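You operate a simulated robot arm through the tools that you are given. There is no shell and no other tool.

You run a simulated robot arm. Do the job below in one go: nothing can be reset, and whatever is moved stays where it is left.

JOB
Brush the specks off the deck under the round pan, then refit pan and ring.
Fine: turn the pan lock to lock on before the pan comes off, lay the pan on the white board, turn the lock to free when the pan is back; brush back on the board; locking switches the balance off, so switch it on again. Other keys and knobs, the mouse and the wooden box on the rollers stay as they are. Where these are worked on the way, their far stop is far enough and under half their travel is too little: yellow knob marked pan lock.

The check looks at the end state, three seconds after you hand in, the way a careful person would. Anything else that was tipped, shoved, dropped, spilled or broken makes it a failure.

ROBOT AND FRAMES
A 7-joint arm with a fingered hand, fixed in place. Base frame: the origin is at the foot of the arm, x ahead of it, y to its left, z up. Readings come in m, rad, newtons and seconds.
Its first joint turns from -2.897 to 2.897 rad. Payload 4 kg.
The tool frame sits at the grasp point between the pads (the TCP): z along the fingers, y along the line on which they close. The tips reach 0.03 m beyond it. Largest opening 0.104 m; the body of the gripper starts 0.035 m behind the TCP. The gripper is a hand of 4 fingers: y runs from the thumb to the fingers, the wrist lies at [-0.015, -0.113, -0.19] in the tool frame, and closing takes about 1.5 s.
Orientation is told as [roll, pitch, yaw] about the base's x, y, z axes, in that order, counted from this pose: with the fingers straight down and the wrist toward the robot, the tool's x, y and z point along [0, 1, 0], [1, 0, 0] and [0, 0, -1] of the base frame.

CONTROLS
- The arm moves only by the tool servo_tool. Its argument "steps" is a list of rows, each a list of 6 numbers: the shift along the tool's x, y, z in m, then the turn, a rotation vector about the tool's x, y, z in degrees. In form: [[dx, dy, dz, rx, ry, rz], ...]. A call has 1 to 20 rows; each row shifts and turns the commanded pose from where the row before left it, along the tool's axes as they then stand. "jaw" is the finger opening in m, from 0 to 0.104, set as the call begins (left out, the last holds). Each row takes 0.2 s and may step no farther than 0.05 m and 0.15 rad from the row before; otherwise, or with a gripper value out of range, the whole call is refused. A pose out of reach is approached as far as the arm can. The call stops where the force on the tool passes 50 N (or 10 N more than at its start, if that is more) or the arm is blocked; 0.2 s more then pass. The fingers move at their own pace (about 0.153 m/s each) and stop on an object; they squeeze with about 21 N. The grip force told is the motor's: it shows also when the fingers shut on nothing. Time passes only in rows, and 0.2 s behind the last, so rows that do not move let the fingers close. The reply holds the time, the measured pose of the TCP, the force on the tool along the base axes, the opening and the grip force, in the units named above and with some noise, with the torque about the TCP (base axes, N m) and any sound that the robot's microphone picked up.
- Cameras (640 x 400 px; columns grow to the right, rows downward): "scene" is fixed at [0.3997, -0.5016, 1.5838]; the picture's right is [0.72, -0.69, 0.00], its down [-0.67, -0.71, -0.21] and it looks along [0.15, 0.15, -0.98] (base axes); focal length 244 px, centre (320, 200). "wrist" rides on the gripper at [0.061, -0.092, -0.13] in the tool frame; the picture's right is [-0.81, 0.28, -0.52], its down [-0.53, -0.71, 0.46] and it looks along [-0.24, 0.64, 0.72] (tool axes); focal length 275 px, centre (320, 200). There is no depth. A picture from a camera that has moved, and an enlarged one, comes with that camera's place and axes in the base frame and with its lens.
- grab_frame(camera): a new picture of that camera. No time passes.
- grasp_type(shape): the hand has 4 fingers and takes this shape, open, in about a second: jaw (thumb against the fingers, like two jaws); tri (thumb and two fingers); tip (a fingertip pinch); poke (one finger out to press); point (the index stretched); flat (the hand flat); cup (the hand cupped); fist (a fist). The gripper value then closes the fingers along that shape, each until it touches; the sizes above hold for jaw. It gives what a move gives, with no picture.
- zoom(camera, box): a new picture of the part [left, top, right, bottom] of that camera's present view, enlarged. No time passes.
- sign_off(): hands the job in; it is judged then, once.

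Nothing tells you positions but the pictures and the camera data. Unless the task says otherwise, let go and move clear before handing in.

The tools are called after ">>>" by a JSON object that holds its "api" and its "payload". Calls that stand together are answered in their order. servo_tool: Moves the arm, as the interface text tells. Its arguments: {"type":"object","properties":{"steps":{"type":"array"},"jaw":{"type":"number"}},"required":["steps"]} The other tools are called the same way: grasp_type (shape) gives the hand a shape; grab_frame (camera) takes a picture; zoom (camera, box) takes an enlarged picture of a part of a camera's view; sign_off () hands the job in.

At the start:

```text
time_s: 0.0
ee_pos: [0.3905, -0.2793, 1.2048]
tcp_rot: [0.002, 0.0, 0.0]
contact_force: [-0.1, -0.4, -0.4]
wrist_torque: [-0.01, 0.0, -0.03]
opening: 0.1034
gripper_force: 0.1
shape: jaw
```

scene: 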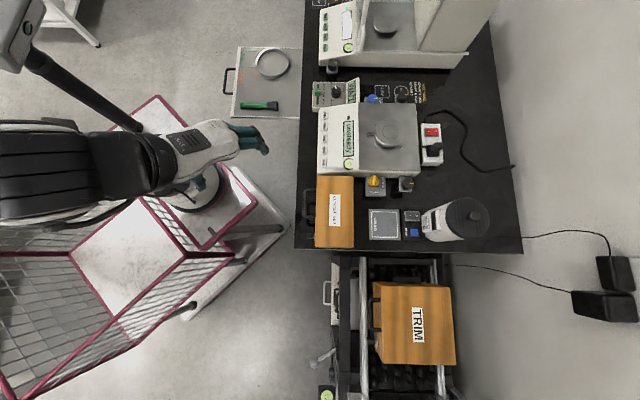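
wrist: 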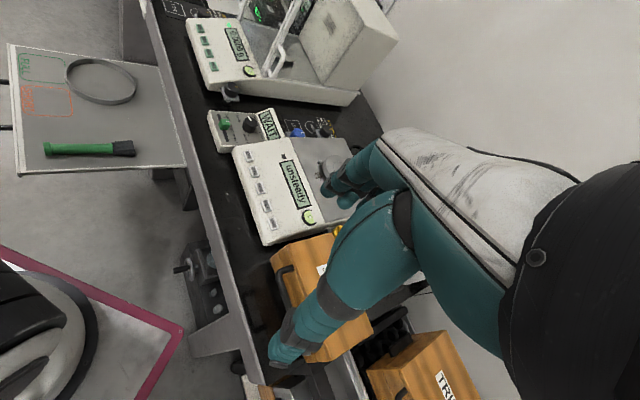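

I see a bench with two balances, a white board on the left with a ring and a green brush, and a yellow knob near the front balance. I'll zoom in to find details before moving.

>>> {"api": "zoom", "payload": {"camera": "scene", "box": [300, 80, 460, 180]}}

>>> {"api": "zoom", "payload": {"camera": "scene", "box": [300, 160, 460, 260]}}

>>> {"api": "zoom", "payload": {"camera": "scene", "box": [220, 35, 316, 125]}}

>>> {"api": "zoom", "payload": {"camera": "scene", "box": [300, 0, 460, 100]}}

>>> {"api": "zoom", "payload": {"camera": "wrist", "box": [180, 80, 420, 240]}}

>>> {"api": "zoom", "payload": {"camera": "wrist", "box": [0, 30, 220, 190]}}

```text
4.00 times, centred on (380, 130) of scene
camera zoom: at [0.3997, -0.5016, 1.5838], right [0.72, -0.69, 0.0], down [-0.67, -0.71, -0.21], along [0.15, 0.15, -0.98], focal length 975 px, centre (80, 480)
```

zoom: 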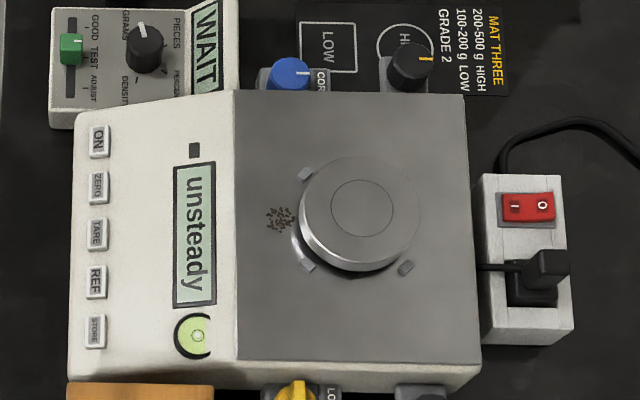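

```text
4.00 times, centred on (380, 210) of scene
camera zoom: at [0.3997, -0.5016, 1.5838], right [0.72, -0.69, 0.0], down [-0.67, -0.71, -0.21], along [0.15, 0.15, -0.98], focal length 975 px, centre (80, 160)
```

zoom: 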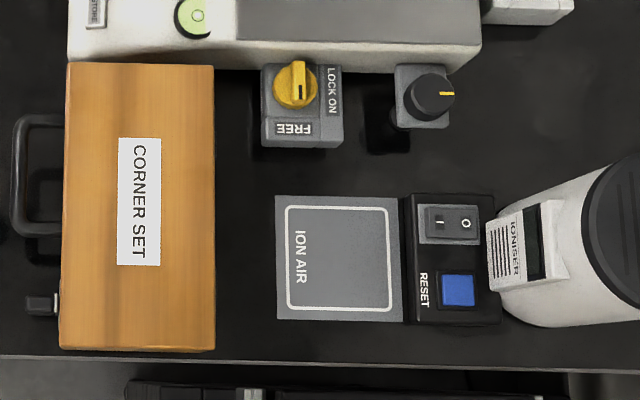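

```text
4.44 times, centred on (268, 80) of scene
camera zoom: at [0.3997, -0.5016, 1.5838], right [0.72, -0.69, 0.0], down [-0.67, -0.71, -0.21], along [0.15, 0.15, -0.98], focal length 1084 px, centre (551, 733)
```

zoom: 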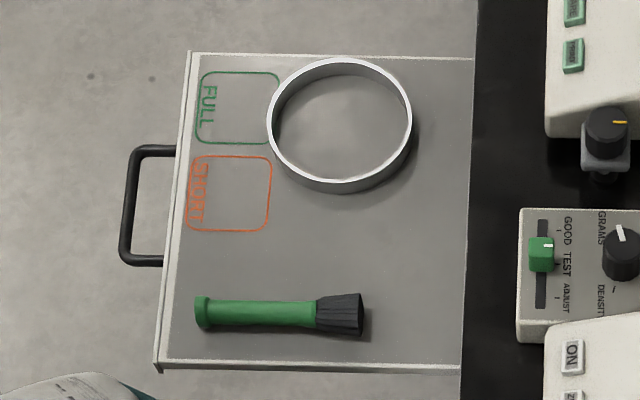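

```text
4.00 times, centred on (380, 50) of scene
camera zoom: at [0.3997, -0.5016, 1.5838], right [0.72, -0.69, 0.0], down [-0.67, -0.71, -0.21], along [0.15, 0.15, -0.98], focal length 975 px, centre (80, 800)
```

zoom: 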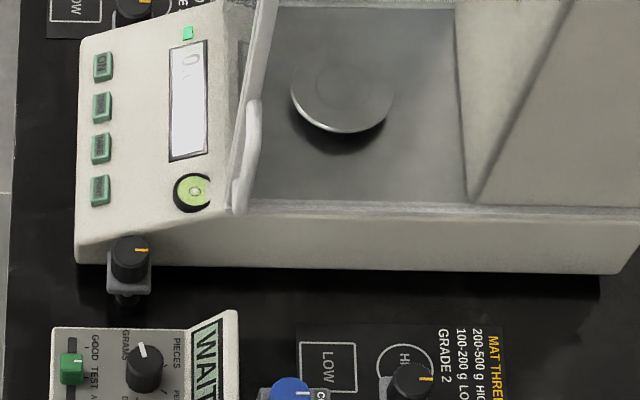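

```text
2.50 times, centred on (300, 160) of wrist
camera zoom: at [0.2989, -0.2188, 1.3356], right [0.28, -0.81, 0.52], down [-0.71, -0.53, -0.46], along [0.64, -0.24, -0.72], focal length 688 px, centre (370, 300)
```

zoom: 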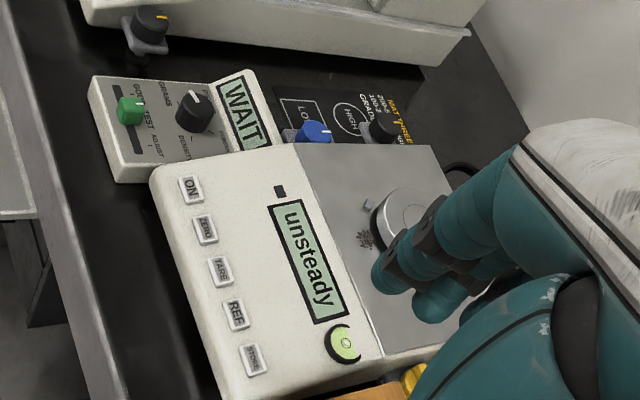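

```text
2.50 times, centred on (110, 110) of wrist
camera zoom: at [0.2989, -0.2188, 1.3356], right [0.28, -0.81, 0.52], down [-0.71, -0.53, -0.46], along [0.64, -0.24, -0.72], focal length 688 px, centre (845, 425)
```

zoom: 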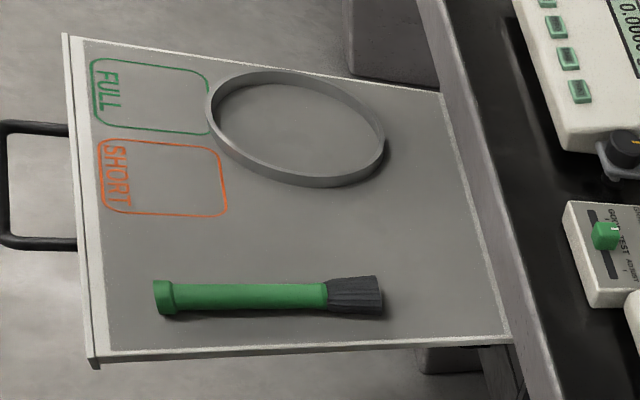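

The front balance ("unsteady") has the round pan, with specks on the deck at its left; the yellow knob on its near side sits between FREE and LOCK ON, and ring and brush lie on the white board. I estimate the ON key at about (0.73,-0.18,0.83). I'll move closer, staying high, for better views.

>>> {"api": "servo_tool", "payload": {"steps": [[0.0, 0.03, 0.016, 0, 0, 0], [0.0, 0.03, 0.016, 0, 0, 0], [0.0, 0.03, 0.016, 0, 0, 0], [0.0, 0.03, 0.016, 0, 0, 0], [0.0, 0.03, 0.016, 0, 0, 0], [0, 0, 0, 0, 0, 0]]}}

>>> {"api": "grab_frame", "payload": {"camera": "wrist"}}

>>> {"api": "grab_frame", "payload": {"camera": "scene"}}

```text
time_s: 1.4
ee_pos: [0.5406, -0.2789, 1.125]
tcp_rot: [-0.001, -0.002, 0.001]
contact_force: [-0.9, -0.5, -0.2]
wrist_torque: [-0.04, 0.0, -0.01]
opening: 0.1037
gripper_force: 0.0
shape: jaw
```

```text
taken
camera wrist: at [0.4489, -0.219, 1.2556], right [0.28, -0.81, 0.52], down [-0.71, -0.53, -0.46], along [0.64, -0.24, -0.72], focal length 275 px, centre (320, 200)
```

wrist: 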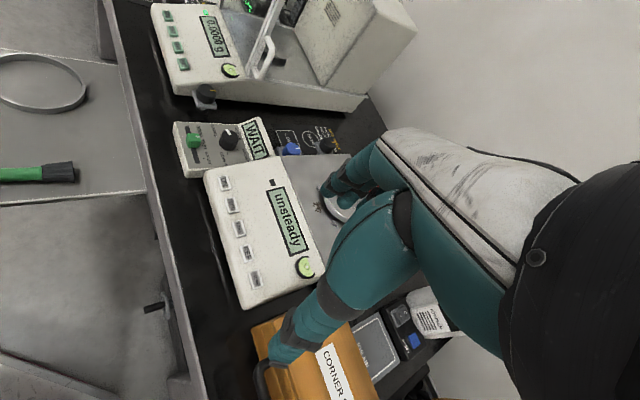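

```text
taken
```

scene: 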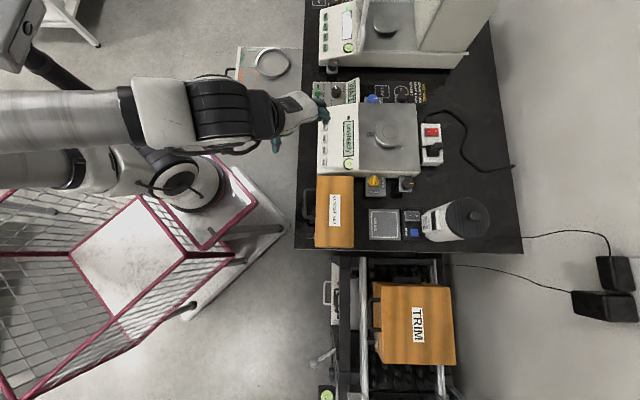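

The hand hides the knob from here. I'll shift over and yaw by -45° so the wrist camera looks at the yellow knob.

>>> {"api": "servo_tool", "payload": {"steps": [[-0.0314, -0.0132, 0.021, 0, 0, 0], [-0.0314, -0.0132, 0.021, 0, 0, 0], [-0.0314, -0.0132, 0.021, 0, 0, 0], [-0.0314, -0.0132, 0.021, 0, 0, 0], [-0.0314, -0.0132, 0.021, 0, 0, 0], [0, 0, 0, 0, 0, 7.5], [0, 0, 0, 0, 0, 7.5], [0, 0, 0, 0, 0, 7.5], [0, 0, 0, 0, 0, 7.5], [0, 0, 0, 0, 0, 7.5], [0, 0, 0, 0, 0, 7.5], [0, 0, 0, 0, 0, 0]]}}

>>> {"api": "grab_frame", "payload": {"camera": "wrist"}}

>>> {"api": "zoom", "payload": {"camera": "scene", "box": [350, 160, 430, 210]}}

```text
time_s: 4.0
ee_pos: [0.4735, -0.4371, 1.0203]
tcp_rot: [0.0, -0.001, -0.789]
contact_force: [-0.9, -1.1, 0.9]
wrist_torque: [-0.02, 0.01, 0.02]
opening: 0.1038
gripper_force: 0.0
shape: jaw
```

```text
taken
camera wrist: at [0.4532, -0.3289, 1.1506], right [-0.38, -0.77, 0.52], down [-0.88, 0.13, -0.46], along [0.28, -0.63, -0.72], focal length 275 px, centre (320, 200)
```

wrist: 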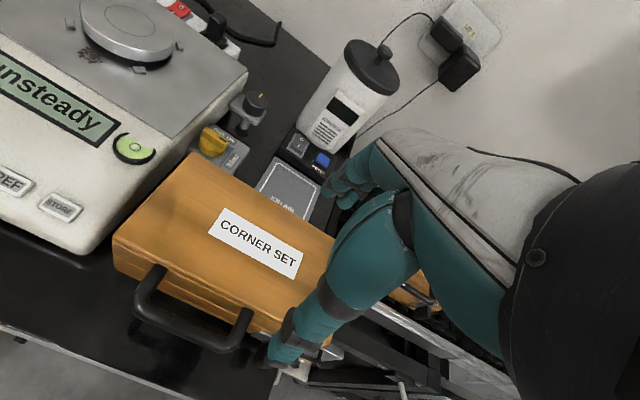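

```text
8.00 times, centred on (390, 185) of scene
camera zoom: at [0.3997, -0.5016, 1.5838], right [0.72, -0.69, 0.0], down [-0.67, -0.71, -0.21], along [0.15, 0.15, -0.98], focal length 1950 px, centre (-240, 320)
```

zoom: 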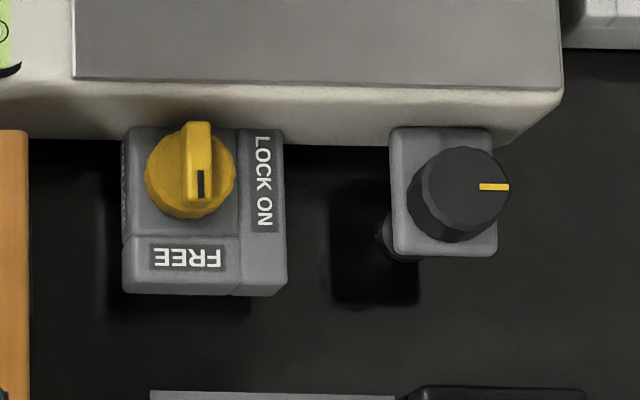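

>>> {"api": "zoom", "payload": {"camera": "wrist", "box": [180, 80, 300, 180]}}

>>> {"api": "zoom", "payload": {"camera": "wrist", "box": [40, 0, 260, 140]}}

```text
4.00 times, centred on (240, 130) of wrist
camera zoom: at [0.4532, -0.3289, 1.1506], right [-0.38, -0.77, 0.52], down [-0.88, 0.13, -0.46], along [0.28, -0.63, -0.72], focal length 1101 px, centre (640, 480)
```

zoom: 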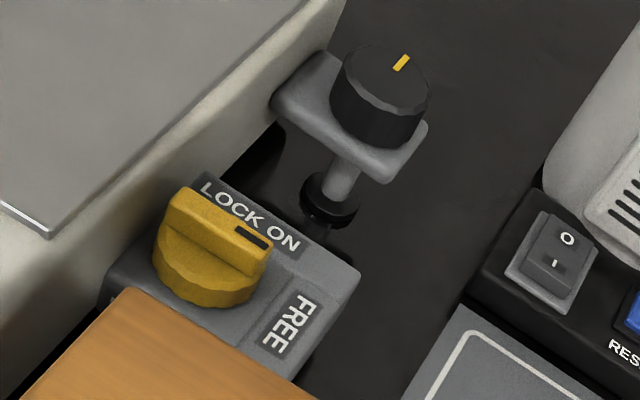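

```text
2.86 times, centred on (150, 70) of wrist
camera zoom: at [0.4532, -0.3289, 1.1506], right [-0.38, -0.77, 0.52], down [-0.88, 0.13, -0.46], along [0.28, -0.63, -0.72], focal length 786 px, centre (806, 571)
```

zoom: 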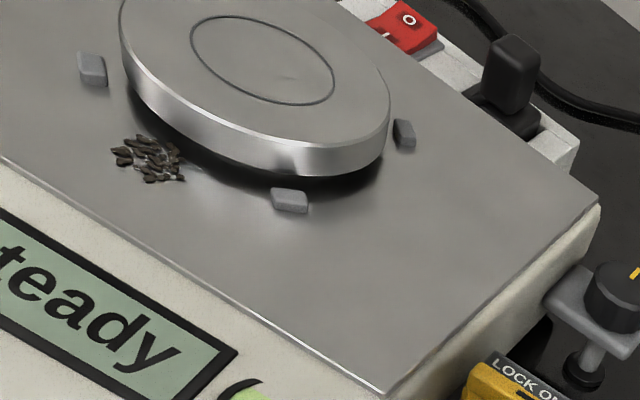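

The knob is a disc with a raised bar, top at about (0.678,-0.461,0.857), its mark pointing at FREE; LOCK ON is +90° away (counter-clockwise from above). I'll look at the hand's shapes before choosing a grip.

>>> {"api": "zoom", "payload": {"camera": "scene", "box": [260, 140, 380, 240]}}

>>> {"api": "grasp_type", "payload": {"shape": "tip"}}

>>> {"api": "zoom", "payload": {"camera": "scene", "box": [260, 140, 380, 240]}}

>>> {"api": "grab_frame", "payload": {"camera": "wrist"}}

```text
4.00 times, centred on (320, 190) of scene
camera zoom: at [0.3997, -0.5016, 1.5838], right [0.72, -0.69, 0.0], down [-0.67, -0.71, -0.21], along [0.15, 0.15, -0.98], focal length 975 px, centre (320, 240)
```

zoom: 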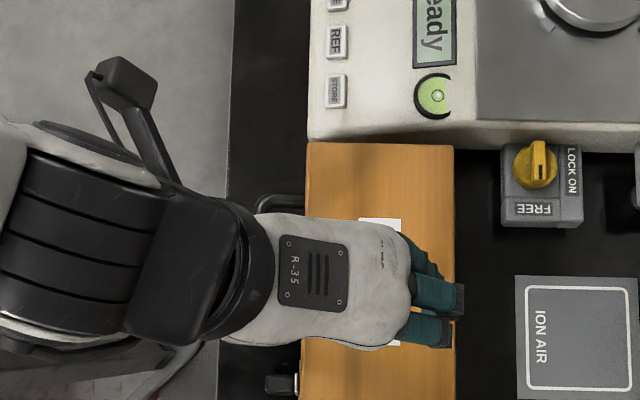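

```text
time_s: 4.9
ee_pos: [0.4741, -0.4366, 1.0198]
tcp_rot: [0.002, 0.0, -0.786]
contact_force: [1.2, -0.2, -0.1]
wrist_torque: [0.0, 0.0, 0.0]
opening: 0.1039
gripper_force: 0.0
shape: tip
```

```text
4.00 times, centred on (320, 190) of scene
camera zoom: at [0.3997, -0.5016, 1.5838], right [0.72, -0.69, 0.0], down [-0.67, -0.71, -0.21], along [0.15, 0.15, -0.98], focal length 975 px, centre (320, 240)
```

zoom: 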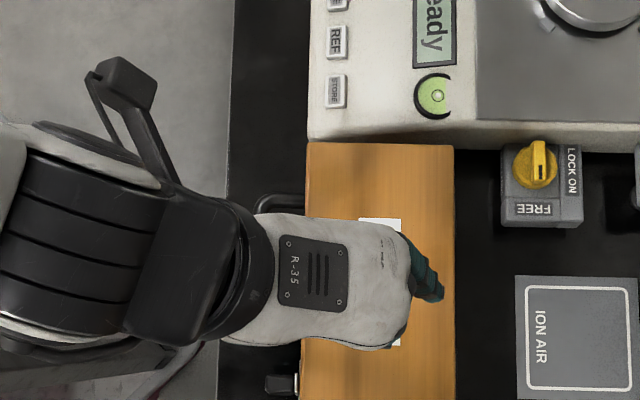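

```text
taken
camera wrist: at [0.453, -0.3288, 1.1506], right [-0.38, -0.77, 0.52], down [-0.88, 0.13, -0.46], along [0.28, -0.63, -0.72], focal length 275 px, centre (320, 200)
```

wrist: 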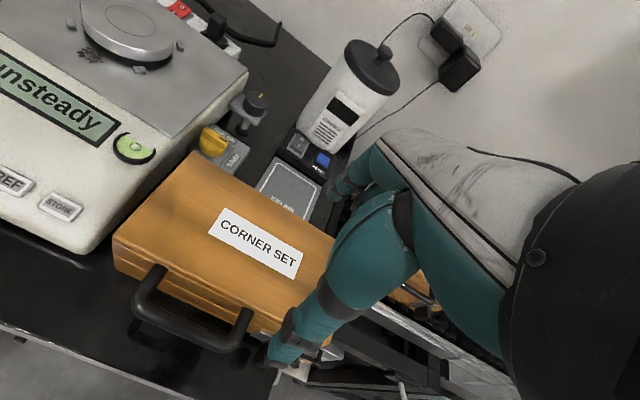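

The tip shape leaves only index and thumb extended, which fits the bar. I'll hover over the knob with a narrower opening.

>>> {"api": "servo_tool", "payload": {"steps": [[0.0255, 0.0322, 0.01, 0, 0, 0], [0.0255, 0.0322, 0.01, 0, 0, 0], [0.0255, 0.0322, 0.01, 0, 0, 0], [0.0255, 0.0322, 0.01, 0, 0, 0], [0.0255, 0.0322, 0.01, 0, 0, 0], [0, 0, 0, 0, 0, 0]], "jaw": 0.05}}

>>> {"api": "grab_frame", "payload": {"camera": "wrist"}}

>>> {"api": "zoom", "payload": {"camera": "scene", "box": [320, 140, 440, 240]}}

```text
time_s: 6.3
ee_pos: [0.6648, -0.4579, 0.973]
tcp_rot: [-0.001, -0.002, -0.784]
contact_force: [-0.1, 0.6, 0.7]
wrist_torque: [-0.01, 0.01, 0.0]
opening: 0.0503
gripper_force: 0.1
shape: tip
out of reach, approached as far as the arm can: row 3
```

```text
taken
camera wrist: at [0.6439, -0.3495, 1.1034], right [-0.38, -0.77, 0.52], down [-0.88, 0.13, -0.46], along [0.28, -0.63, -0.72], focal length 275 px, centre (320, 200)
```

wrist: 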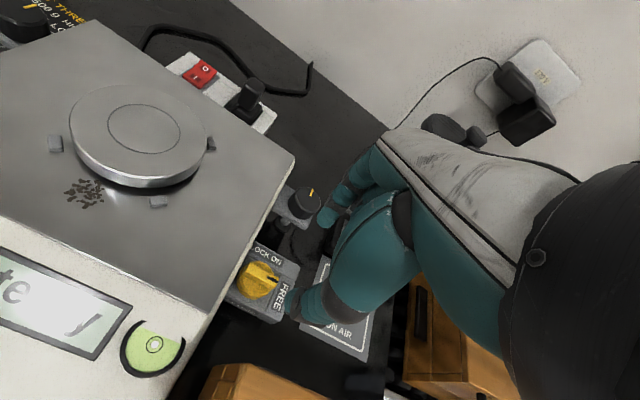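

```text
4.00 times, centred on (380, 190) of scene
camera zoom: at [0.3997, -0.5016, 1.5838], right [0.72, -0.69, 0.0], down [-0.67, -0.71, -0.21], along [0.15, 0.15, -0.98], focal length 975 px, centre (80, 240)
```

zoom: 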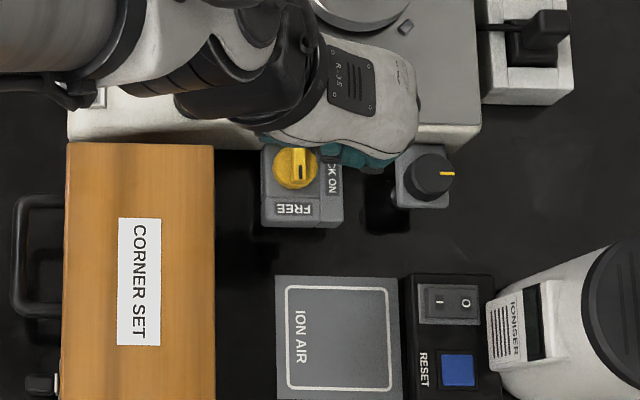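

>>> {"api": "zoom", "payload": {"camera": "wrist", "box": [200, 210, 320, 310]}}

>>> {"api": "zoom", "payload": {"camera": "wrist", "box": [20, 60, 240, 240]}}

```text
4.00 times, centred on (260, 260) of wrist
camera zoom: at [0.6439, -0.3495, 1.1034], right [-0.38, -0.77, 0.52], down [-0.88, 0.13, -0.46], along [0.28, -0.63, -0.72], focal length 1101 px, centre (560, -40)
```

zoom: 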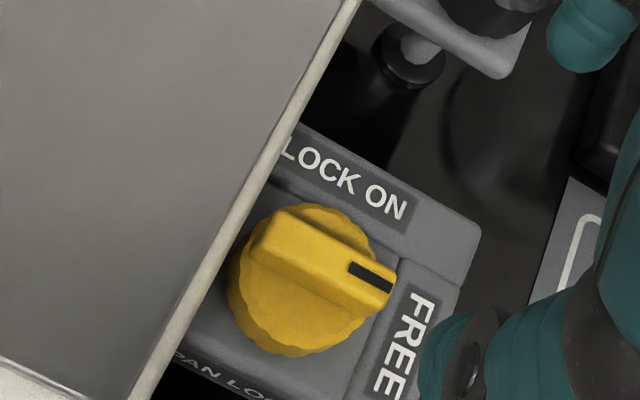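

```text
2.22 times, centred on (130, 150) of wrist
camera zoom: at [0.6439, -0.3495, 1.1034], right [-0.38, -0.77, 0.52], down [-0.88, 0.13, -0.46], along [0.28, -0.63, -0.72], focal length 612 px, centre (742, 311)
```

zoom: 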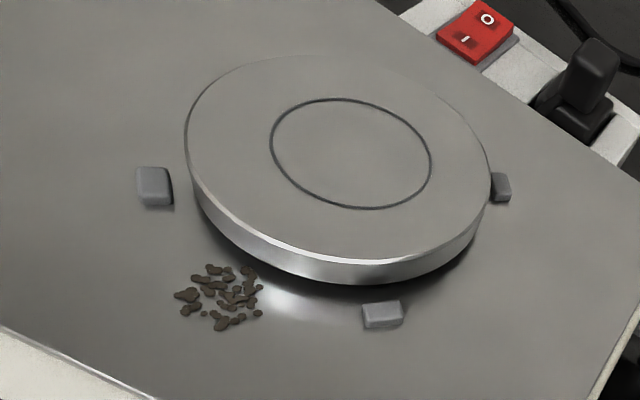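

The yellow bar triangulates well to (0.677,-0.461,0.857). I'll correct sideways and go partway down.

>>> {"api": "servo_tool", "payload": {"steps": [[0.0032, 0.0054, 0.0, 0, 0, 0], [0.0032, 0.0054, 0.0, 0, 0, 0], [0, 0, 0.02, 0, 0, 0], [0, 0, 0.02, 0, 0, 0], [0, 0, 0, 0, 0, 0]]}}

>>> {"api": "grab_frame", "payload": {"camera": "wrist"}}

>>> {"api": "zoom", "payload": {"camera": "scene", "box": [320, 140, 440, 240]}}

```text
time_s: 7.5
ee_pos: [0.6761, -0.4591, 0.9338]
tcp_rot: [0.001, 0.001, -0.786]
contact_force: [-0.3, 0.7, 0.0]
wrist_torque: [-0.03, 0.01, 0.03]
opening: 0.0501
gripper_force: 0.0
shape: tip
```

```text
taken
camera wrist: at [0.6551, -0.3527, 1.0634], right [-0.38, -0.77, 0.52], down [-0.88, 0.13, -0.46], along [0.28, -0.63, -0.72], focal length 275 px, centre (320, 200)
```

wrist: 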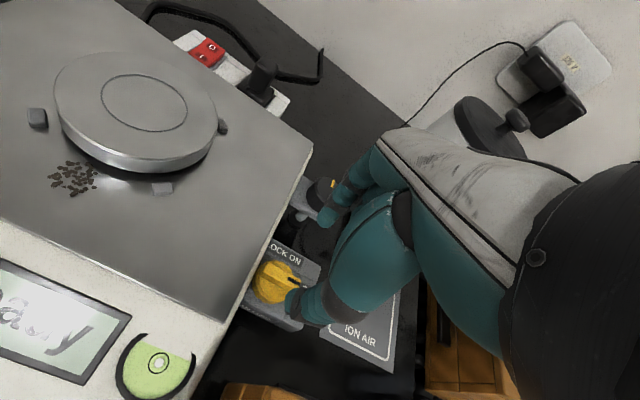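

```text
4.00 times, centred on (380, 190) of scene
camera zoom: at [0.3997, -0.5016, 1.5838], right [0.72, -0.69, 0.0], down [-0.67, -0.71, -0.21], along [0.15, 0.15, -0.98], focal length 975 px, centre (80, 240)
```

zoom: 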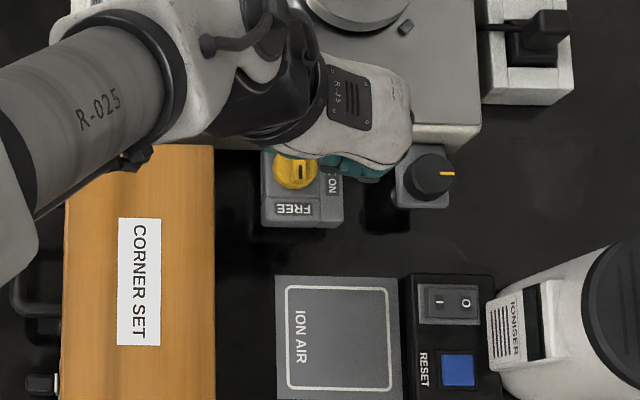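

Everything is aligned; thumb and index will straddle the bar. Descending to grip depth.

>>> {"api": "servo_tool", "payload": {"steps": [[-0.0003, 0.001, 0.02, 0, 0, 0], [-0.0003, 0.001, 0.02, 0, 0, 0], [0, 0, 0.008, 0, 0, 0], [0, 0, 0.007, 0, 0, 0], [0, 0, 0, 0, 0, 0]]}}

>>> {"api": "zoom", "payload": {"camera": "wrist", "box": [220, 180, 400, 330]}}

>>> {"api": "zoom", "payload": {"camera": "scene", "box": [340, 150, 420, 210]}}

```text
time_s: 8.7
ee_pos: [0.6788, -0.4632, 0.8768]
tcp_rot: [0.0, 0.001, -0.786]
contact_force: [0.7, -0.5, -0.4]
wrist_torque: [0.01, 0.02, 0.01]
opening: 0.0503
gripper_force: 0.0
shape: tip
```

```text
2.67 times, centred on (310, 255) of wrist
camera zoom: at [0.6568, -0.3552, 1.0084], right [-0.38, -0.77, 0.52], down [-0.88, 0.13, -0.46], along [0.28, -0.63, -0.72], focal length 734 px, centre (347, 53)
```

zoom: 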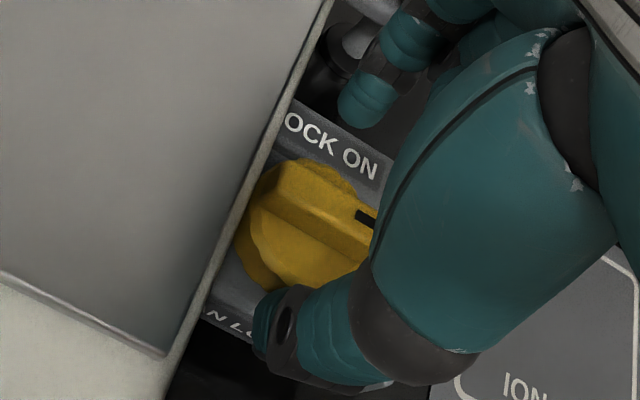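

```text
6.67 times, centred on (380, 180) of scene
camera zoom: at [0.3997, -0.5016, 1.5838], right [0.72, -0.69, 0.0], down [-0.67, -0.71, -0.21], along [0.15, 0.15, -0.98], focal length 1625 px, centre (-80, 333)
```

zoom: 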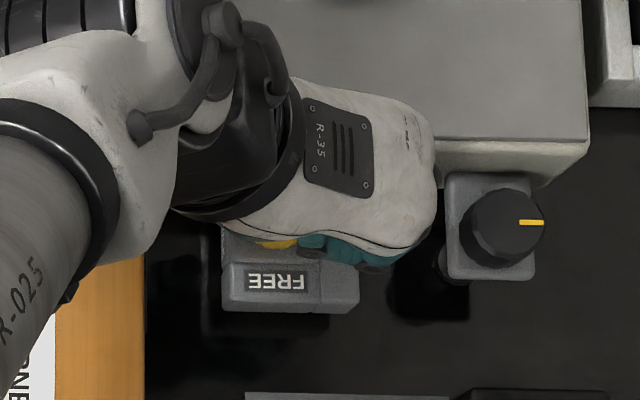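

>>> {"api": "servo_tool", "payload": {"steps": [[0, -0.001, 0, 0, 0, 0], [0, -0.001, 0, 0, 0, 0], [0, 0, 0, 0, 0, 0], [0, 0, 0, 0, 0, 0], [0, 0, 0, 0, 0, 0], [0, 0, 0, 0, 0, 0]], "jaw": 0.0}}

>>> {"api": "zoom", "payload": {"camera": "wrist", "box": [220, 180, 400, 330]}}

```text
time_s: 10.1
ee_pos: [0.6771, -0.462, 0.8782]
tcp_rot: [0.0, 0.0, -0.785]
contact_force: [1.8, -5.3, 1.6]
wrist_torque: [-0.09, 0.02, 0.0]
opening: 0.0264
gripper_force: 20.7
shape: tip
```

```text
2.67 times, centred on (310, 255) of wrist
camera zoom: at [0.6553, -0.3538, 1.0085], right [-0.38, -0.77, 0.52], down [-0.88, 0.13, -0.46], along [0.28, -0.63, -0.72], focal length 734 px, centre (347, 53)
```

zoom: 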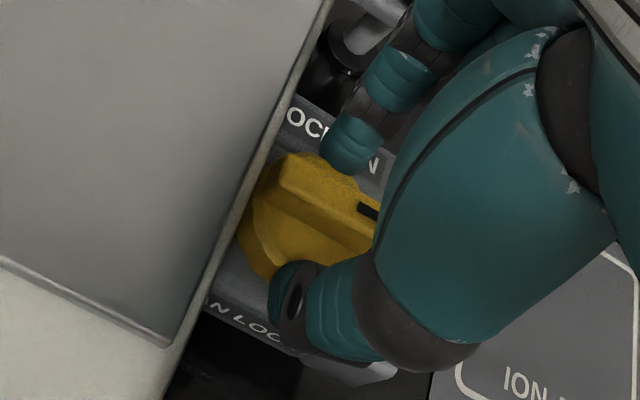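

The fingers stopped at 0.026 m on the knob with full grip force. I'll try a first part of the turn and look.

>>> {"api": "servo_tool", "payload": {"steps": [[0, 0, 0, 0, 0, -6], [0, 0, 0, 0, 0, -6], [0, 0, 0, 0, 0, -6], [0, 0, 0, 0, 0, -6], [0, 0, 0, 0, 0, 0]]}}

>>> {"api": "zoom", "payload": {"camera": "wrist", "box": [220, 180, 400, 330]}}

```text
time_s: 11.3
ee_pos: [0.6774, -0.4618, 0.8771]
tcp_rot: [0.001, -0.001, -0.364]
contact_force: [7.0, -1.3, 3.2]
wrist_torque: [0.01, -0.17, 0.01]
opening: 0.0258
gripper_force: 21.6
shape: tip
```

```text
2.67 times, centred on (310, 255) of wrist
camera zoom: at [0.6132, -0.3716, 1.0083], right [-0.03, -0.86, 0.52], down [-0.86, -0.24, -0.46], along [0.52, -0.46, -0.72], focal length 734 px, centre (347, 53)
```

zoom: 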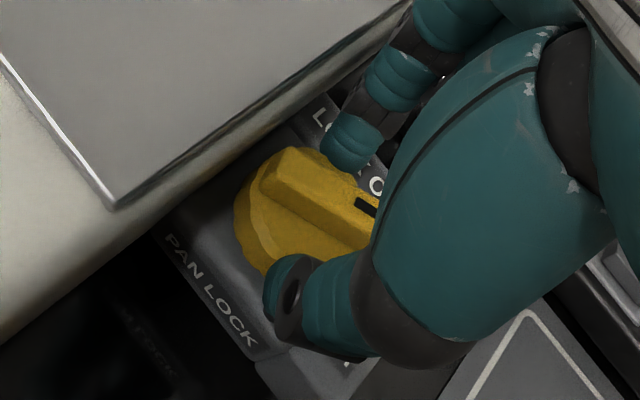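

The knob follows the hand. Index will come near the balance wall later in the turn, so I'll turn to about 48°, then let go and push the bar's end the rest of the way.

>>> {"api": "servo_tool", "payload": {"steps": [[0, 0, 0, 0, 0, -6], [0, 0, 0, 0, 0, -6], [0, 0, 0, 0, 0, -6], [0, 0, 0, 0, 0, -6], [0, 0, 0, 0, 0, 0]]}}

>>> {"api": "zoom", "payload": {"camera": "wrist", "box": [180, 170, 420, 330]}}

>>> {"api": "zoom", "payload": {"camera": "scene", "box": [310, 100, 430, 210]}}

```text
time_s: 12.5
ee_pos: [0.6754, -0.4673, 0.8786]
tcp_rot: [0.0, 0.0, 0.046]
contact_force: [-7.2, -44.8, 16.7]
wrist_torque: [0.32, -0.74, -1.59]
opening: 0.0237
gripper_force: 21.1
shape: tip
```

```text
2.50 times, centred on (300, 250) of wrist
camera zoom: at [0.5808, -0.4103, 1.0084], right [0.31, -0.8, 0.52], down [-0.69, -0.57, -0.45], along [0.66, -0.22, -0.72], focal length 688 px, centre (370, 75)
```

zoom: 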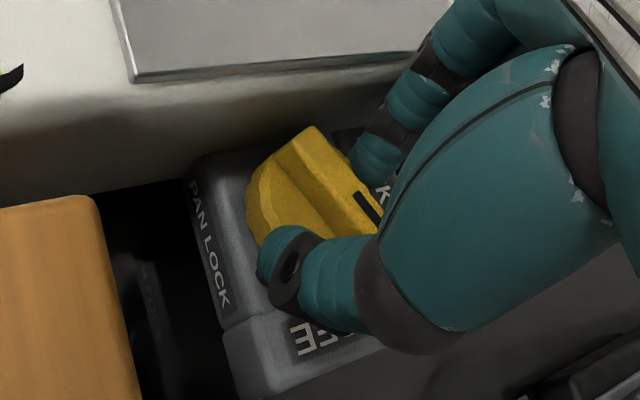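

```text
3.64 times, centred on (370, 155) of scene
camera zoom: at [0.3997, -0.5016, 1.5838], right [0.72, -0.69, 0.0], down [-0.67, -0.71, -0.21], along [0.15, 0.15, -0.98], focal length 887 px, centre (138, 364)
```

zoom: 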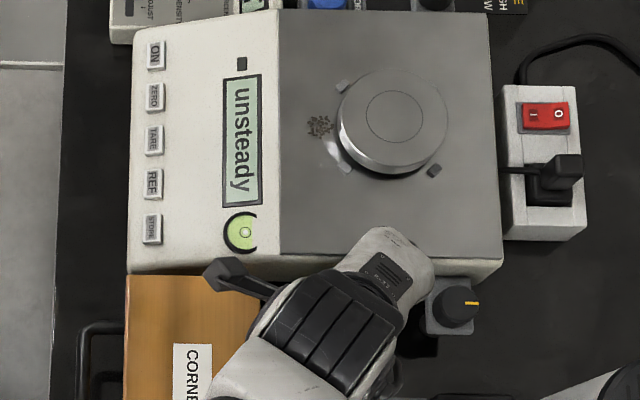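

The force jumped to about 45 N, probably the index against the balance wall. I'll ease back a little and check.

>>> {"api": "servo_tool", "payload": {"steps": [[0, 0, 0, 0, 0, 5], [0, 0, 0, 0, 0, 3], [0, 0, 0, 0, 0, 0]]}}

>>> {"api": "zoom", "payload": {"camera": "wrist", "box": [180, 170, 420, 330]}}

>>> {"api": "zoom", "payload": {"camera": "scene", "box": [350, 160, 430, 210]}}

```text
time_s: 13.3
ee_pos: [0.6747, -0.4645, 0.878]
tcp_rot: [0.002, -0.001, -0.089]
contact_force: [-19.3, -33.1, 18.5]
wrist_torque: [-0.2, -0.82, -0.66]
opening: 0.0221
gripper_force: 21.1
shape: tip
```

```text
2.50 times, centred on (300, 250) of wrist
camera zoom: at [0.5897, -0.3945, 1.0087], right [0.2, -0.83, 0.52], down [-0.76, -0.47, -0.46], along [0.62, -0.3, -0.72], focal length 688 px, centre (370, 75)
```

zoom: 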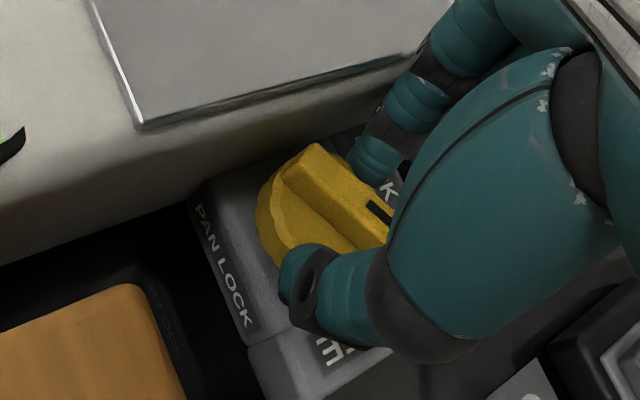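

```text
8.00 times, centred on (390, 185) of scene
camera zoom: at [0.3997, -0.5016, 1.5838], right [0.72, -0.69, 0.0], down [-0.67, -0.71, -0.21], along [0.15, 0.15, -0.98], focal length 1950 px, centre (-240, 320)
```

zoom: 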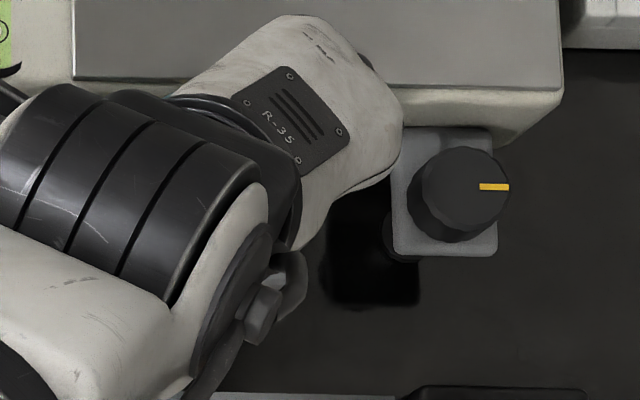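

>>> {"api": "servo_tool", "payload": {"steps": [[-0.0016, -0.0012, 0, 0, 0, 0], [-0.0016, -0.0012, 0, 0, 0, 0], [0, 0, 0, 0, 0, 0]], "jaw": 0.034}}

>>> {"api": "zoom", "payload": {"camera": "wrist", "box": [180, 170, 420, 330]}}

```text
time_s: 14.1
ee_pos: [0.6728, -0.4643, 0.8773]
tcp_rot: [0.002, 0.0, -0.087]
contact_force: [-21.1, -22.9, 12.6]
wrist_torque: [-0.11, -0.85, -0.5]
opening: 0.0274
gripper_force: 0.0
shape: tip
```

```text
2.50 times, centred on (300, 250) of wrist
camera zoom: at [0.5872, -0.396, 1.0083], right [0.2, -0.83, 0.52], down [-0.76, -0.47, -0.46], along [0.62, -0.3, -0.72], focal length 688 px, centre (370, 75)
```

zoom: 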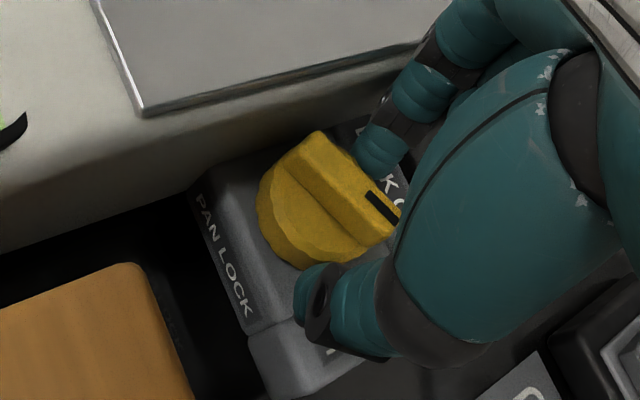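

>>> {"api": "servo_tool", "payload": {"steps": [[-0.001, -0.001, -0.006, 0, 0, 0], [-0.001, -0.001, -0.01, 0, 0, 0], [0, 0, -0.02, 0, 0, 0], [0, 0, -0.02, 0, 0, 0], [0, 0, 0, 0, 0, 0]]}}

>>> {"api": "zoom", "payload": {"camera": "wrist", "box": [180, 170, 420, 330]}}

>>> {"api": "zoom", "payload": {"camera": "scene", "box": [310, 80, 470, 210]}}

```text
time_s: 15.3
ee_pos: [0.6708, -0.4656, 0.9344]
tcp_rot: [-0.001, -0.002, -0.088]
contact_force: [0.7, 0.3, -0.3]
wrist_torque: [-0.01, 0.01, -0.02]
opening: 0.0339
gripper_force: 0.2
shape: tip
```

```text
2.50 times, centred on (300, 250) of wrist
camera zoom: at [0.5855, -0.3973, 1.0645], right [0.2, -0.83, 0.52], down [-0.76, -0.47, -0.46], along [0.62, -0.3, -0.72], focal length 688 px, centre (370, 75)
```

zoom: 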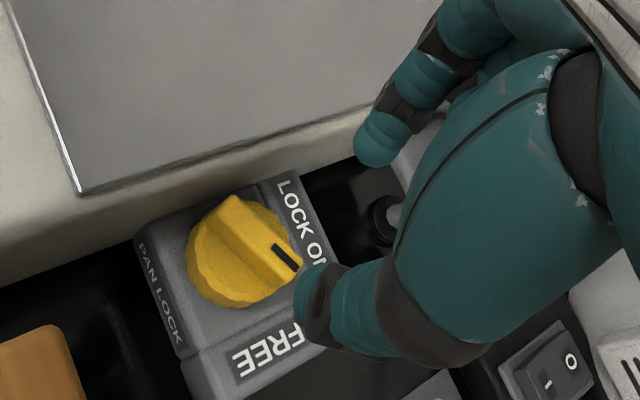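

```text
3.08 times, centred on (390, 145) of scene
camera zoom: at [0.3997, -0.5016, 1.5838], right [0.72, -0.69, 0.0], down [-0.67, -0.71, -0.21], along [0.15, 0.15, -0.98], focal length 750 px, centre (105, 369)
```

zoom: 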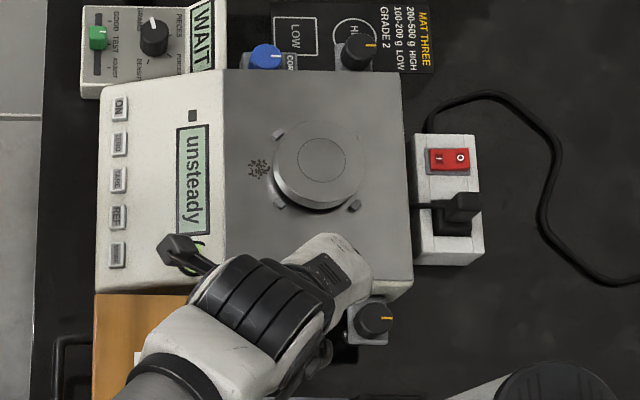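

The knob released cleanly at roughly half-turn. I'll close the fingertips, turn the hand back to -45° yaw, and use the closed tips to push the bar's marked end on towards LOCK ON from the side away from the balance.

>>> {"api": "servo_tool", "payload": {"steps": [[0, 0, -0.01, 0, 0, 8], [0, 0, 0, 0, 0, 8], [0, 0, 0, 0, 0, 8], [0, 0, 0, 0, 0, 8], [0, 0, 0, 0, 0, 8], [-0.0125, -0.006, 0, 0, 0, 0], [-0.0125, -0.006, 0, 0, 0, 0], [0, 0, 0, 0, 0, 0]], "jaw": 0.0}}

>>> {"api": "grab_frame", "payload": {"camera": "wrist"}}

>>> {"api": "zoom", "payload": {"camera": "scene", "box": [340, 150, 420, 210]}}

```text
time_s: 17.1
ee_pos: [0.6462, -0.4756, 0.9438]
tcp_rot: [0.0, 0.001, -0.786]
contact_force: [0.3, 0.2, 0.9]
wrist_torque: [-0.03, 0.0, 0.0]
opening: 0.0
gripper_force: 21.2
shape: tip
```

```text
taken
camera wrist: at [0.624, -0.3678, 1.0743], right [-0.38, -0.77, 0.52], down [-0.88, 0.13, -0.46], along [0.28, -0.63, -0.72], focal length 275 px, centre (320, 200)
```

wrist: 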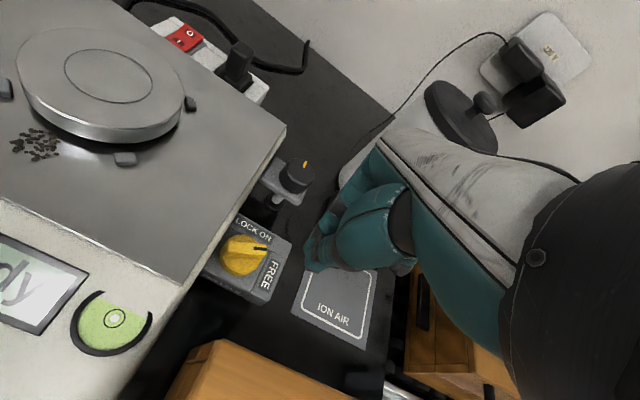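

```text
6.67 times, centred on (380, 180) of scene
camera zoom: at [0.3997, -0.5016, 1.5838], right [0.72, -0.69, 0.0], down [-0.67, -0.71, -0.21], along [0.15, 0.15, -0.98], focal length 1625 px, centre (-80, 333)
```

zoom: 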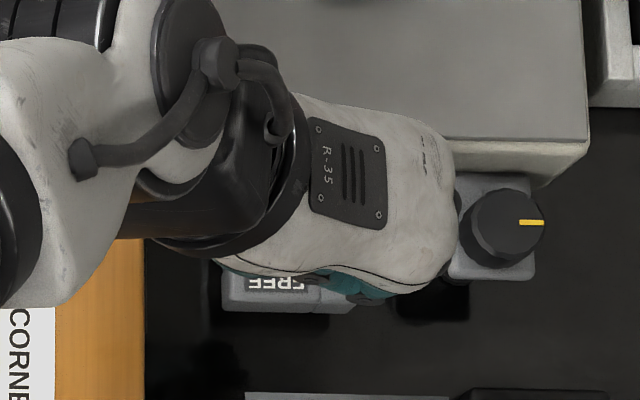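

>>> {"api": "zoom", "payload": {"camera": "wrist", "box": [190, 205, 340, 305]}}

```text
4.00 times, centred on (265, 255) of wrist
camera zoom: at [0.624, -0.3678, 1.0743], right [-0.38, -0.77, 0.52], down [-0.88, 0.13, -0.46], along [0.28, -0.63, -0.72], focal length 1101 px, centre (540, -20)
```

zoom: 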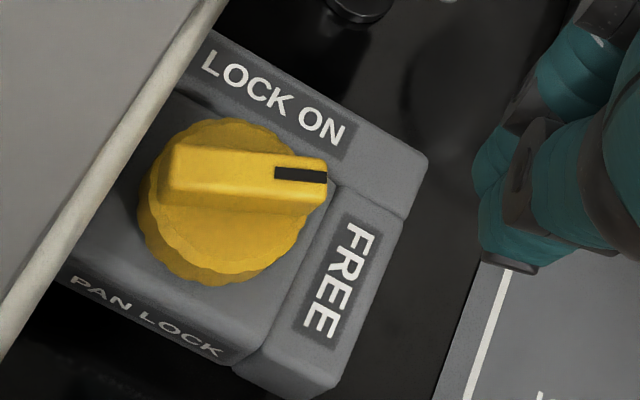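

The knob bar is at about a quarter turn. I'll lower the closed tips beside its marked end, on the side away from the balance.

>>> {"api": "servo_tool", "payload": {"steps": [[0.0082, -0.0082, 0, 0, 0, 0], [0, 0, 0.02, 0, 0, 0], [0, 0, 0.02, 0, 0, 0], [0, 0, 0.015, 0, 0, 0], [0, 0, 0.01, 0, 0, 0], [0, 0, 0, 0, 0, 0]]}}

>>> {"api": "zoom", "payload": {"camera": "wrist", "box": [190, 185, 400, 325]}}

```text
time_s: 18.5
ee_pos: [0.645, -0.4635, 0.8782]
tcp_rot: [0.0, 0.001, -0.784]
contact_force: [-0.2, -0.5, 0.5]
wrist_torque: [0.01, 0.04, -0.02]
opening: 0.0
gripper_force: 20.9
shape: tip
```

```text
2.86 times, centred on (295, 255) of wrist
camera zoom: at [0.6241, -0.3556, 1.0092], right [-0.38, -0.77, 0.52], down [-0.88, 0.13, -0.46], along [0.28, -0.63, -0.72], focal length 786 px, centre (391, 43)
```

zoom: 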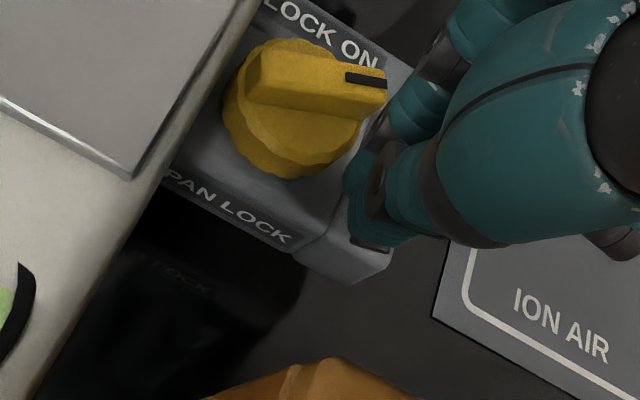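

>>> {"api": "servo_tool", "payload": {"steps": [[0.0026, 0.0051, 0, 0, 0, 0], [0.0026, 0.0051, 0, 0, 0, 0], [-0.0009, 0.003, 0, 0, 0, 0], [-0.0009, 0.003, 0, 0, 0, 0], [0.0003, 0.004, 0, 0, 0, 0], [0.0003, 0.004, 0, 0, 0, 0], [0, 0, 0, 0, 0, 0]]}}

>>> {"api": "zoom", "payload": {"camera": "wrist", "box": [190, 185, 400, 325]}}

```text
time_s: 20.1
ee_pos: [0.6655, -0.478, 0.8776]
tcp_rot: [0.0, 0.0, -0.782]
contact_force: [-1.1, 0.1, 0.3]
wrist_torque: [-0.03, 0.0, 0.01]
opening: 0.0
gripper_force: 21.2
shape: tip
```

```text
2.86 times, centred on (295, 255) of wrist
camera zoom: at [0.6442, -0.3698, 1.009], right [-0.38, -0.77, 0.52], down [-0.88, 0.13, -0.46], along [0.28, -0.63, -0.72], focal length 786 px, centre (391, 43)
```

zoom: 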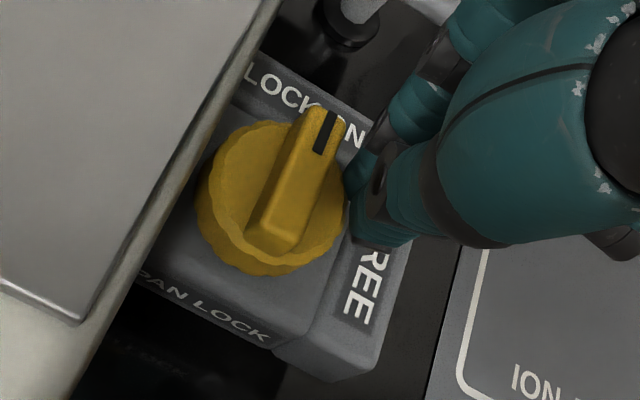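

The bar now points almost to LOCK ON. I'll push a little further to reach the stop.

>>> {"api": "servo_tool", "payload": {"steps": [[0.0012, 0.002, 0, 0, 0, 0], [0.0012, 0.002, 0, 0, 0, 0], [0.0015, 0.002, 0, 0, 0, 0], [0.0015, 0.001, 0, 0, 0, 0], [0, 0, 0, 0, 0, 0]]}}

>>> {"api": "zoom", "payload": {"camera": "wrist", "box": [190, 185, 400, 325]}}

>>> {"api": "zoom", "payload": {"camera": "scene", "box": [310, 80, 470, 210]}}

```text
time_s: 21.3
ee_pos: [0.6748, -0.4783, 0.8784]
tcp_rot: [0.0, 0.0, -0.787]
contact_force: [-1.0, -1.7, 0.4]
wrist_torque: [-0.04, 0.02, 0.03]
opening: 0.0003
gripper_force: 21.1
shape: tip
```

```text
2.86 times, centred on (295, 255) of wrist
camera zoom: at [0.6529, -0.3715, 1.0091], right [-0.38, -0.77, 0.52], down [-0.88, 0.13, -0.46], along [0.28, -0.63, -0.72], focal length 786 px, centre (391, 43)
```

zoom: 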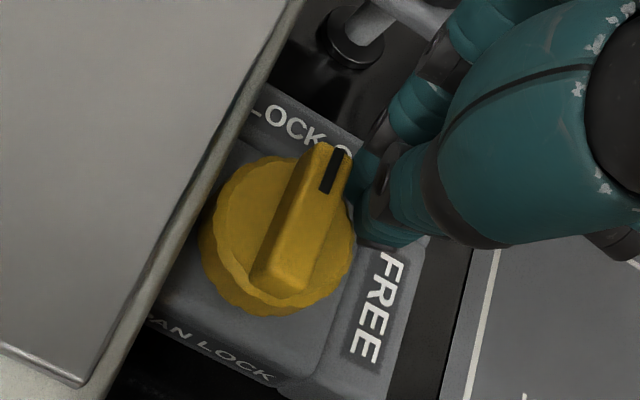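

```text
3.08 times, centred on (390, 145) of scene
camera zoom: at [0.3997, -0.5016, 1.5838], right [0.72, -0.69, 0.0], down [-0.67, -0.71, -0.21], along [0.15, 0.15, -0.98], focal length 750 px, centre (105, 369)
```

zoom: 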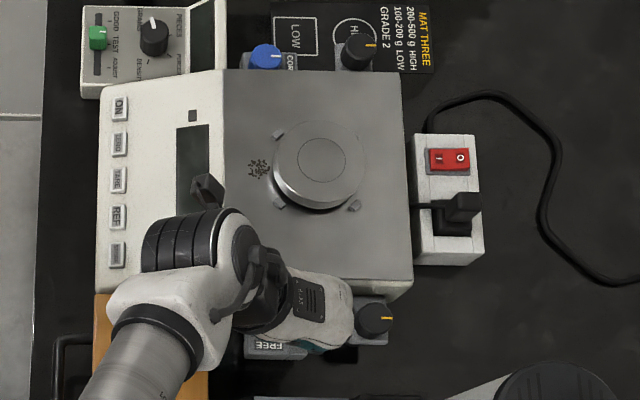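

>>> {"api": "servo_tool", "payload": {"steps": [[0.0015, 0.0003, 0, 0, 0, 0], [0.0015, 0.0003, 0, 0, 0, 0], [0.001, 0.0, 0, 0, 0, 0], [0, 0, 0, 0, 0, 0]]}}

>>> {"api": "zoom", "payload": {"camera": "wrist", "box": [190, 185, 400, 325]}}

```text
time_s: 22.3
ee_pos: [0.6766, -0.4778, 0.8787]
tcp_rot: [-0.001, 0.0, -0.784]
contact_force: [-1.7, -4.6, 0.2]
wrist_torque: [-0.08, 0.02, 0.01]
opening: 0.0
gripper_force: 21.1
shape: tip
```

```text
2.86 times, centred on (295, 255) of wrist
camera zoom: at [0.6563, -0.3695, 1.0092], right [-0.38, -0.77, 0.52], down [-0.88, 0.13, -0.46], along [0.28, -0.63, -0.72], focal length 786 px, centre (391, 43)
```

zoom: 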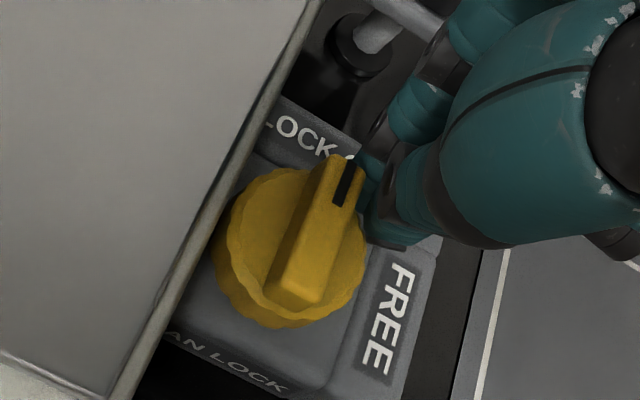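

The display went dark and the knob rests at the LOCK ON stop. I'll back off, lift, and look closely at the pan, its clips and the deck.

>>> {"api": "servo_tool", "payload": {"steps": [[-0.01, -0.004, 0, 0, 0, 0], [-0.01, 0, -0.02, 0, 0, 0], [0, 0, -0.04, 0, 0, 0], [0, 0, -0.04, 0, 0, 0], [0, 0, -0.04, 0, 0, 0], [0.0, -0.03, 0, 0, 0, -8], [0.0, -0.03, 0, 0, 0, -8], [0.0, -0.03, 0, 0, 0, -8], [0, 0, 0, 0, 0, 0]]}}

>>> {"api": "grasp_type", "payload": {"shape": "jaw"}}

>>> {"api": "grab_frame", "payload": {"camera": "wrist"}}

>>> {"api": "zoom", "payload": {"camera": "scene", "box": [310, 80, 470, 210]}}

```text
time_s: 24.3
ee_pos: [0.5875, -0.4335, 1.0194]
tcp_rot: [0.001, 0.002, -0.365]
contact_force: [-0.4, 0.5, 1.4]
wrist_torque: [-0.01, 0.01, 0.02]
opening: 0.0
gripper_force: 20.9
shape: tip
```

```text
time_s: 25.2
ee_pos: [0.5883, -0.4345, 1.0176]
tcp_rot: [0.001, 0.002, -0.366]
contact_force: [-0.2, -0.3, 0.3]
wrist_torque: [0.03, 0.01, -0.01]
opening: 0.1036
gripper_force: 0.1
shape: jaw
```

```text
taken
camera wrist: at [0.5256, -0.3447, 1.1492], right [-0.03, -0.86, 0.52], down [-0.86, -0.24, -0.46], along [0.51, -0.46, -0.72], focal length 275 px, centre (320, 200)
```

wrist: 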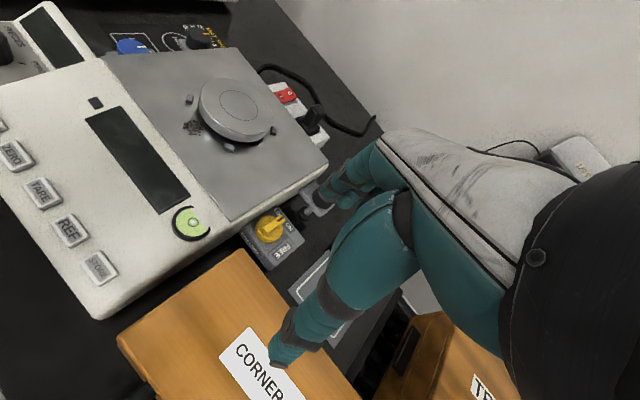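

```text
3.08 times, centred on (390, 145) of scene
camera zoom: at [0.3997, -0.5016, 1.5838], right [0.72, -0.69, 0.0], down [-0.67, -0.71, -0.21], along [0.15, 0.15, -0.98], focal length 750 px, centre (105, 369)
```

zoom: 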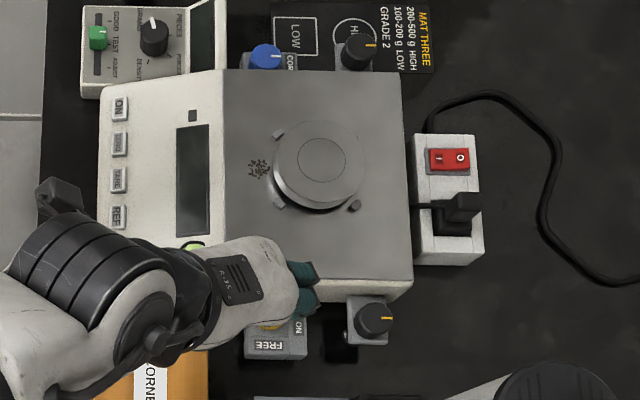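

>>> {"api": "servo_tool", "payload": {"steps": [[0.012, 0.031, 0.015, 0, 0, 0], [0.012, 0.031, 0.015, 0, 0, 0], [0.012, 0.031, 0.015, 0, 0, 0], [0, 0, 0, 0, 0, 0]]}}

>>> {"api": "grab_frame", "payload": {"camera": "wrist"}}

>>> {"api": "zoom", "payload": {"camera": "wrist", "box": [130, 60, 330, 190]}}

```text
time_s: 26.2
ee_pos: [0.6871, -0.4344, 0.9748]
tcp_rot: [-0.001, -0.001, -0.367]
contact_force: [-0.5, 0.4, 0.3]
wrist_torque: [0.01, -0.02, 0.01]
opening: 0.1039
gripper_force: 0.2
shape: jaw
```

```text
taken
camera wrist: at [0.6251, -0.3442, 1.1047], right [-0.03, -0.86, 0.52], down [-0.86, -0.24, -0.46], along [0.51, -0.46, -0.72], focal length 275 px, centre (320, 200)
```

wrist: 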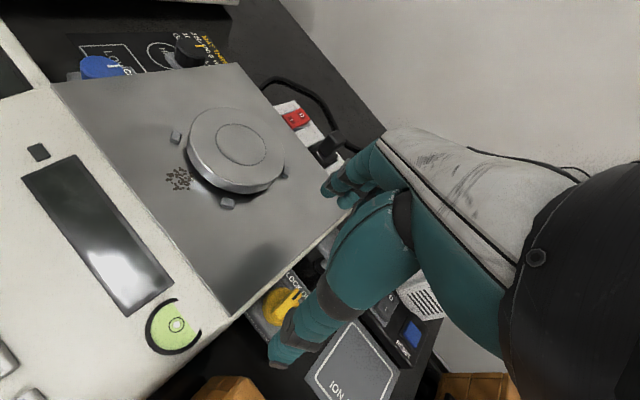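

```text
3.08 times, centred on (230, 125) of wrist
camera zoom: at [0.6251, -0.3442, 1.1047], right [-0.03, -0.86, 0.52], down [-0.86, -0.24, -0.46], along [0.51, -0.46, -0.72], focal length 847 px, centre (597, 431)
```

zoom: 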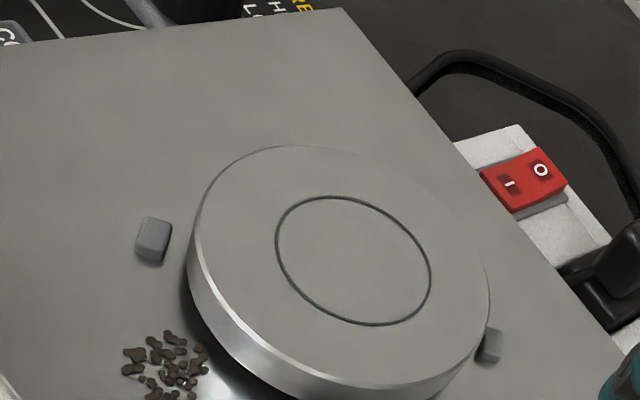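

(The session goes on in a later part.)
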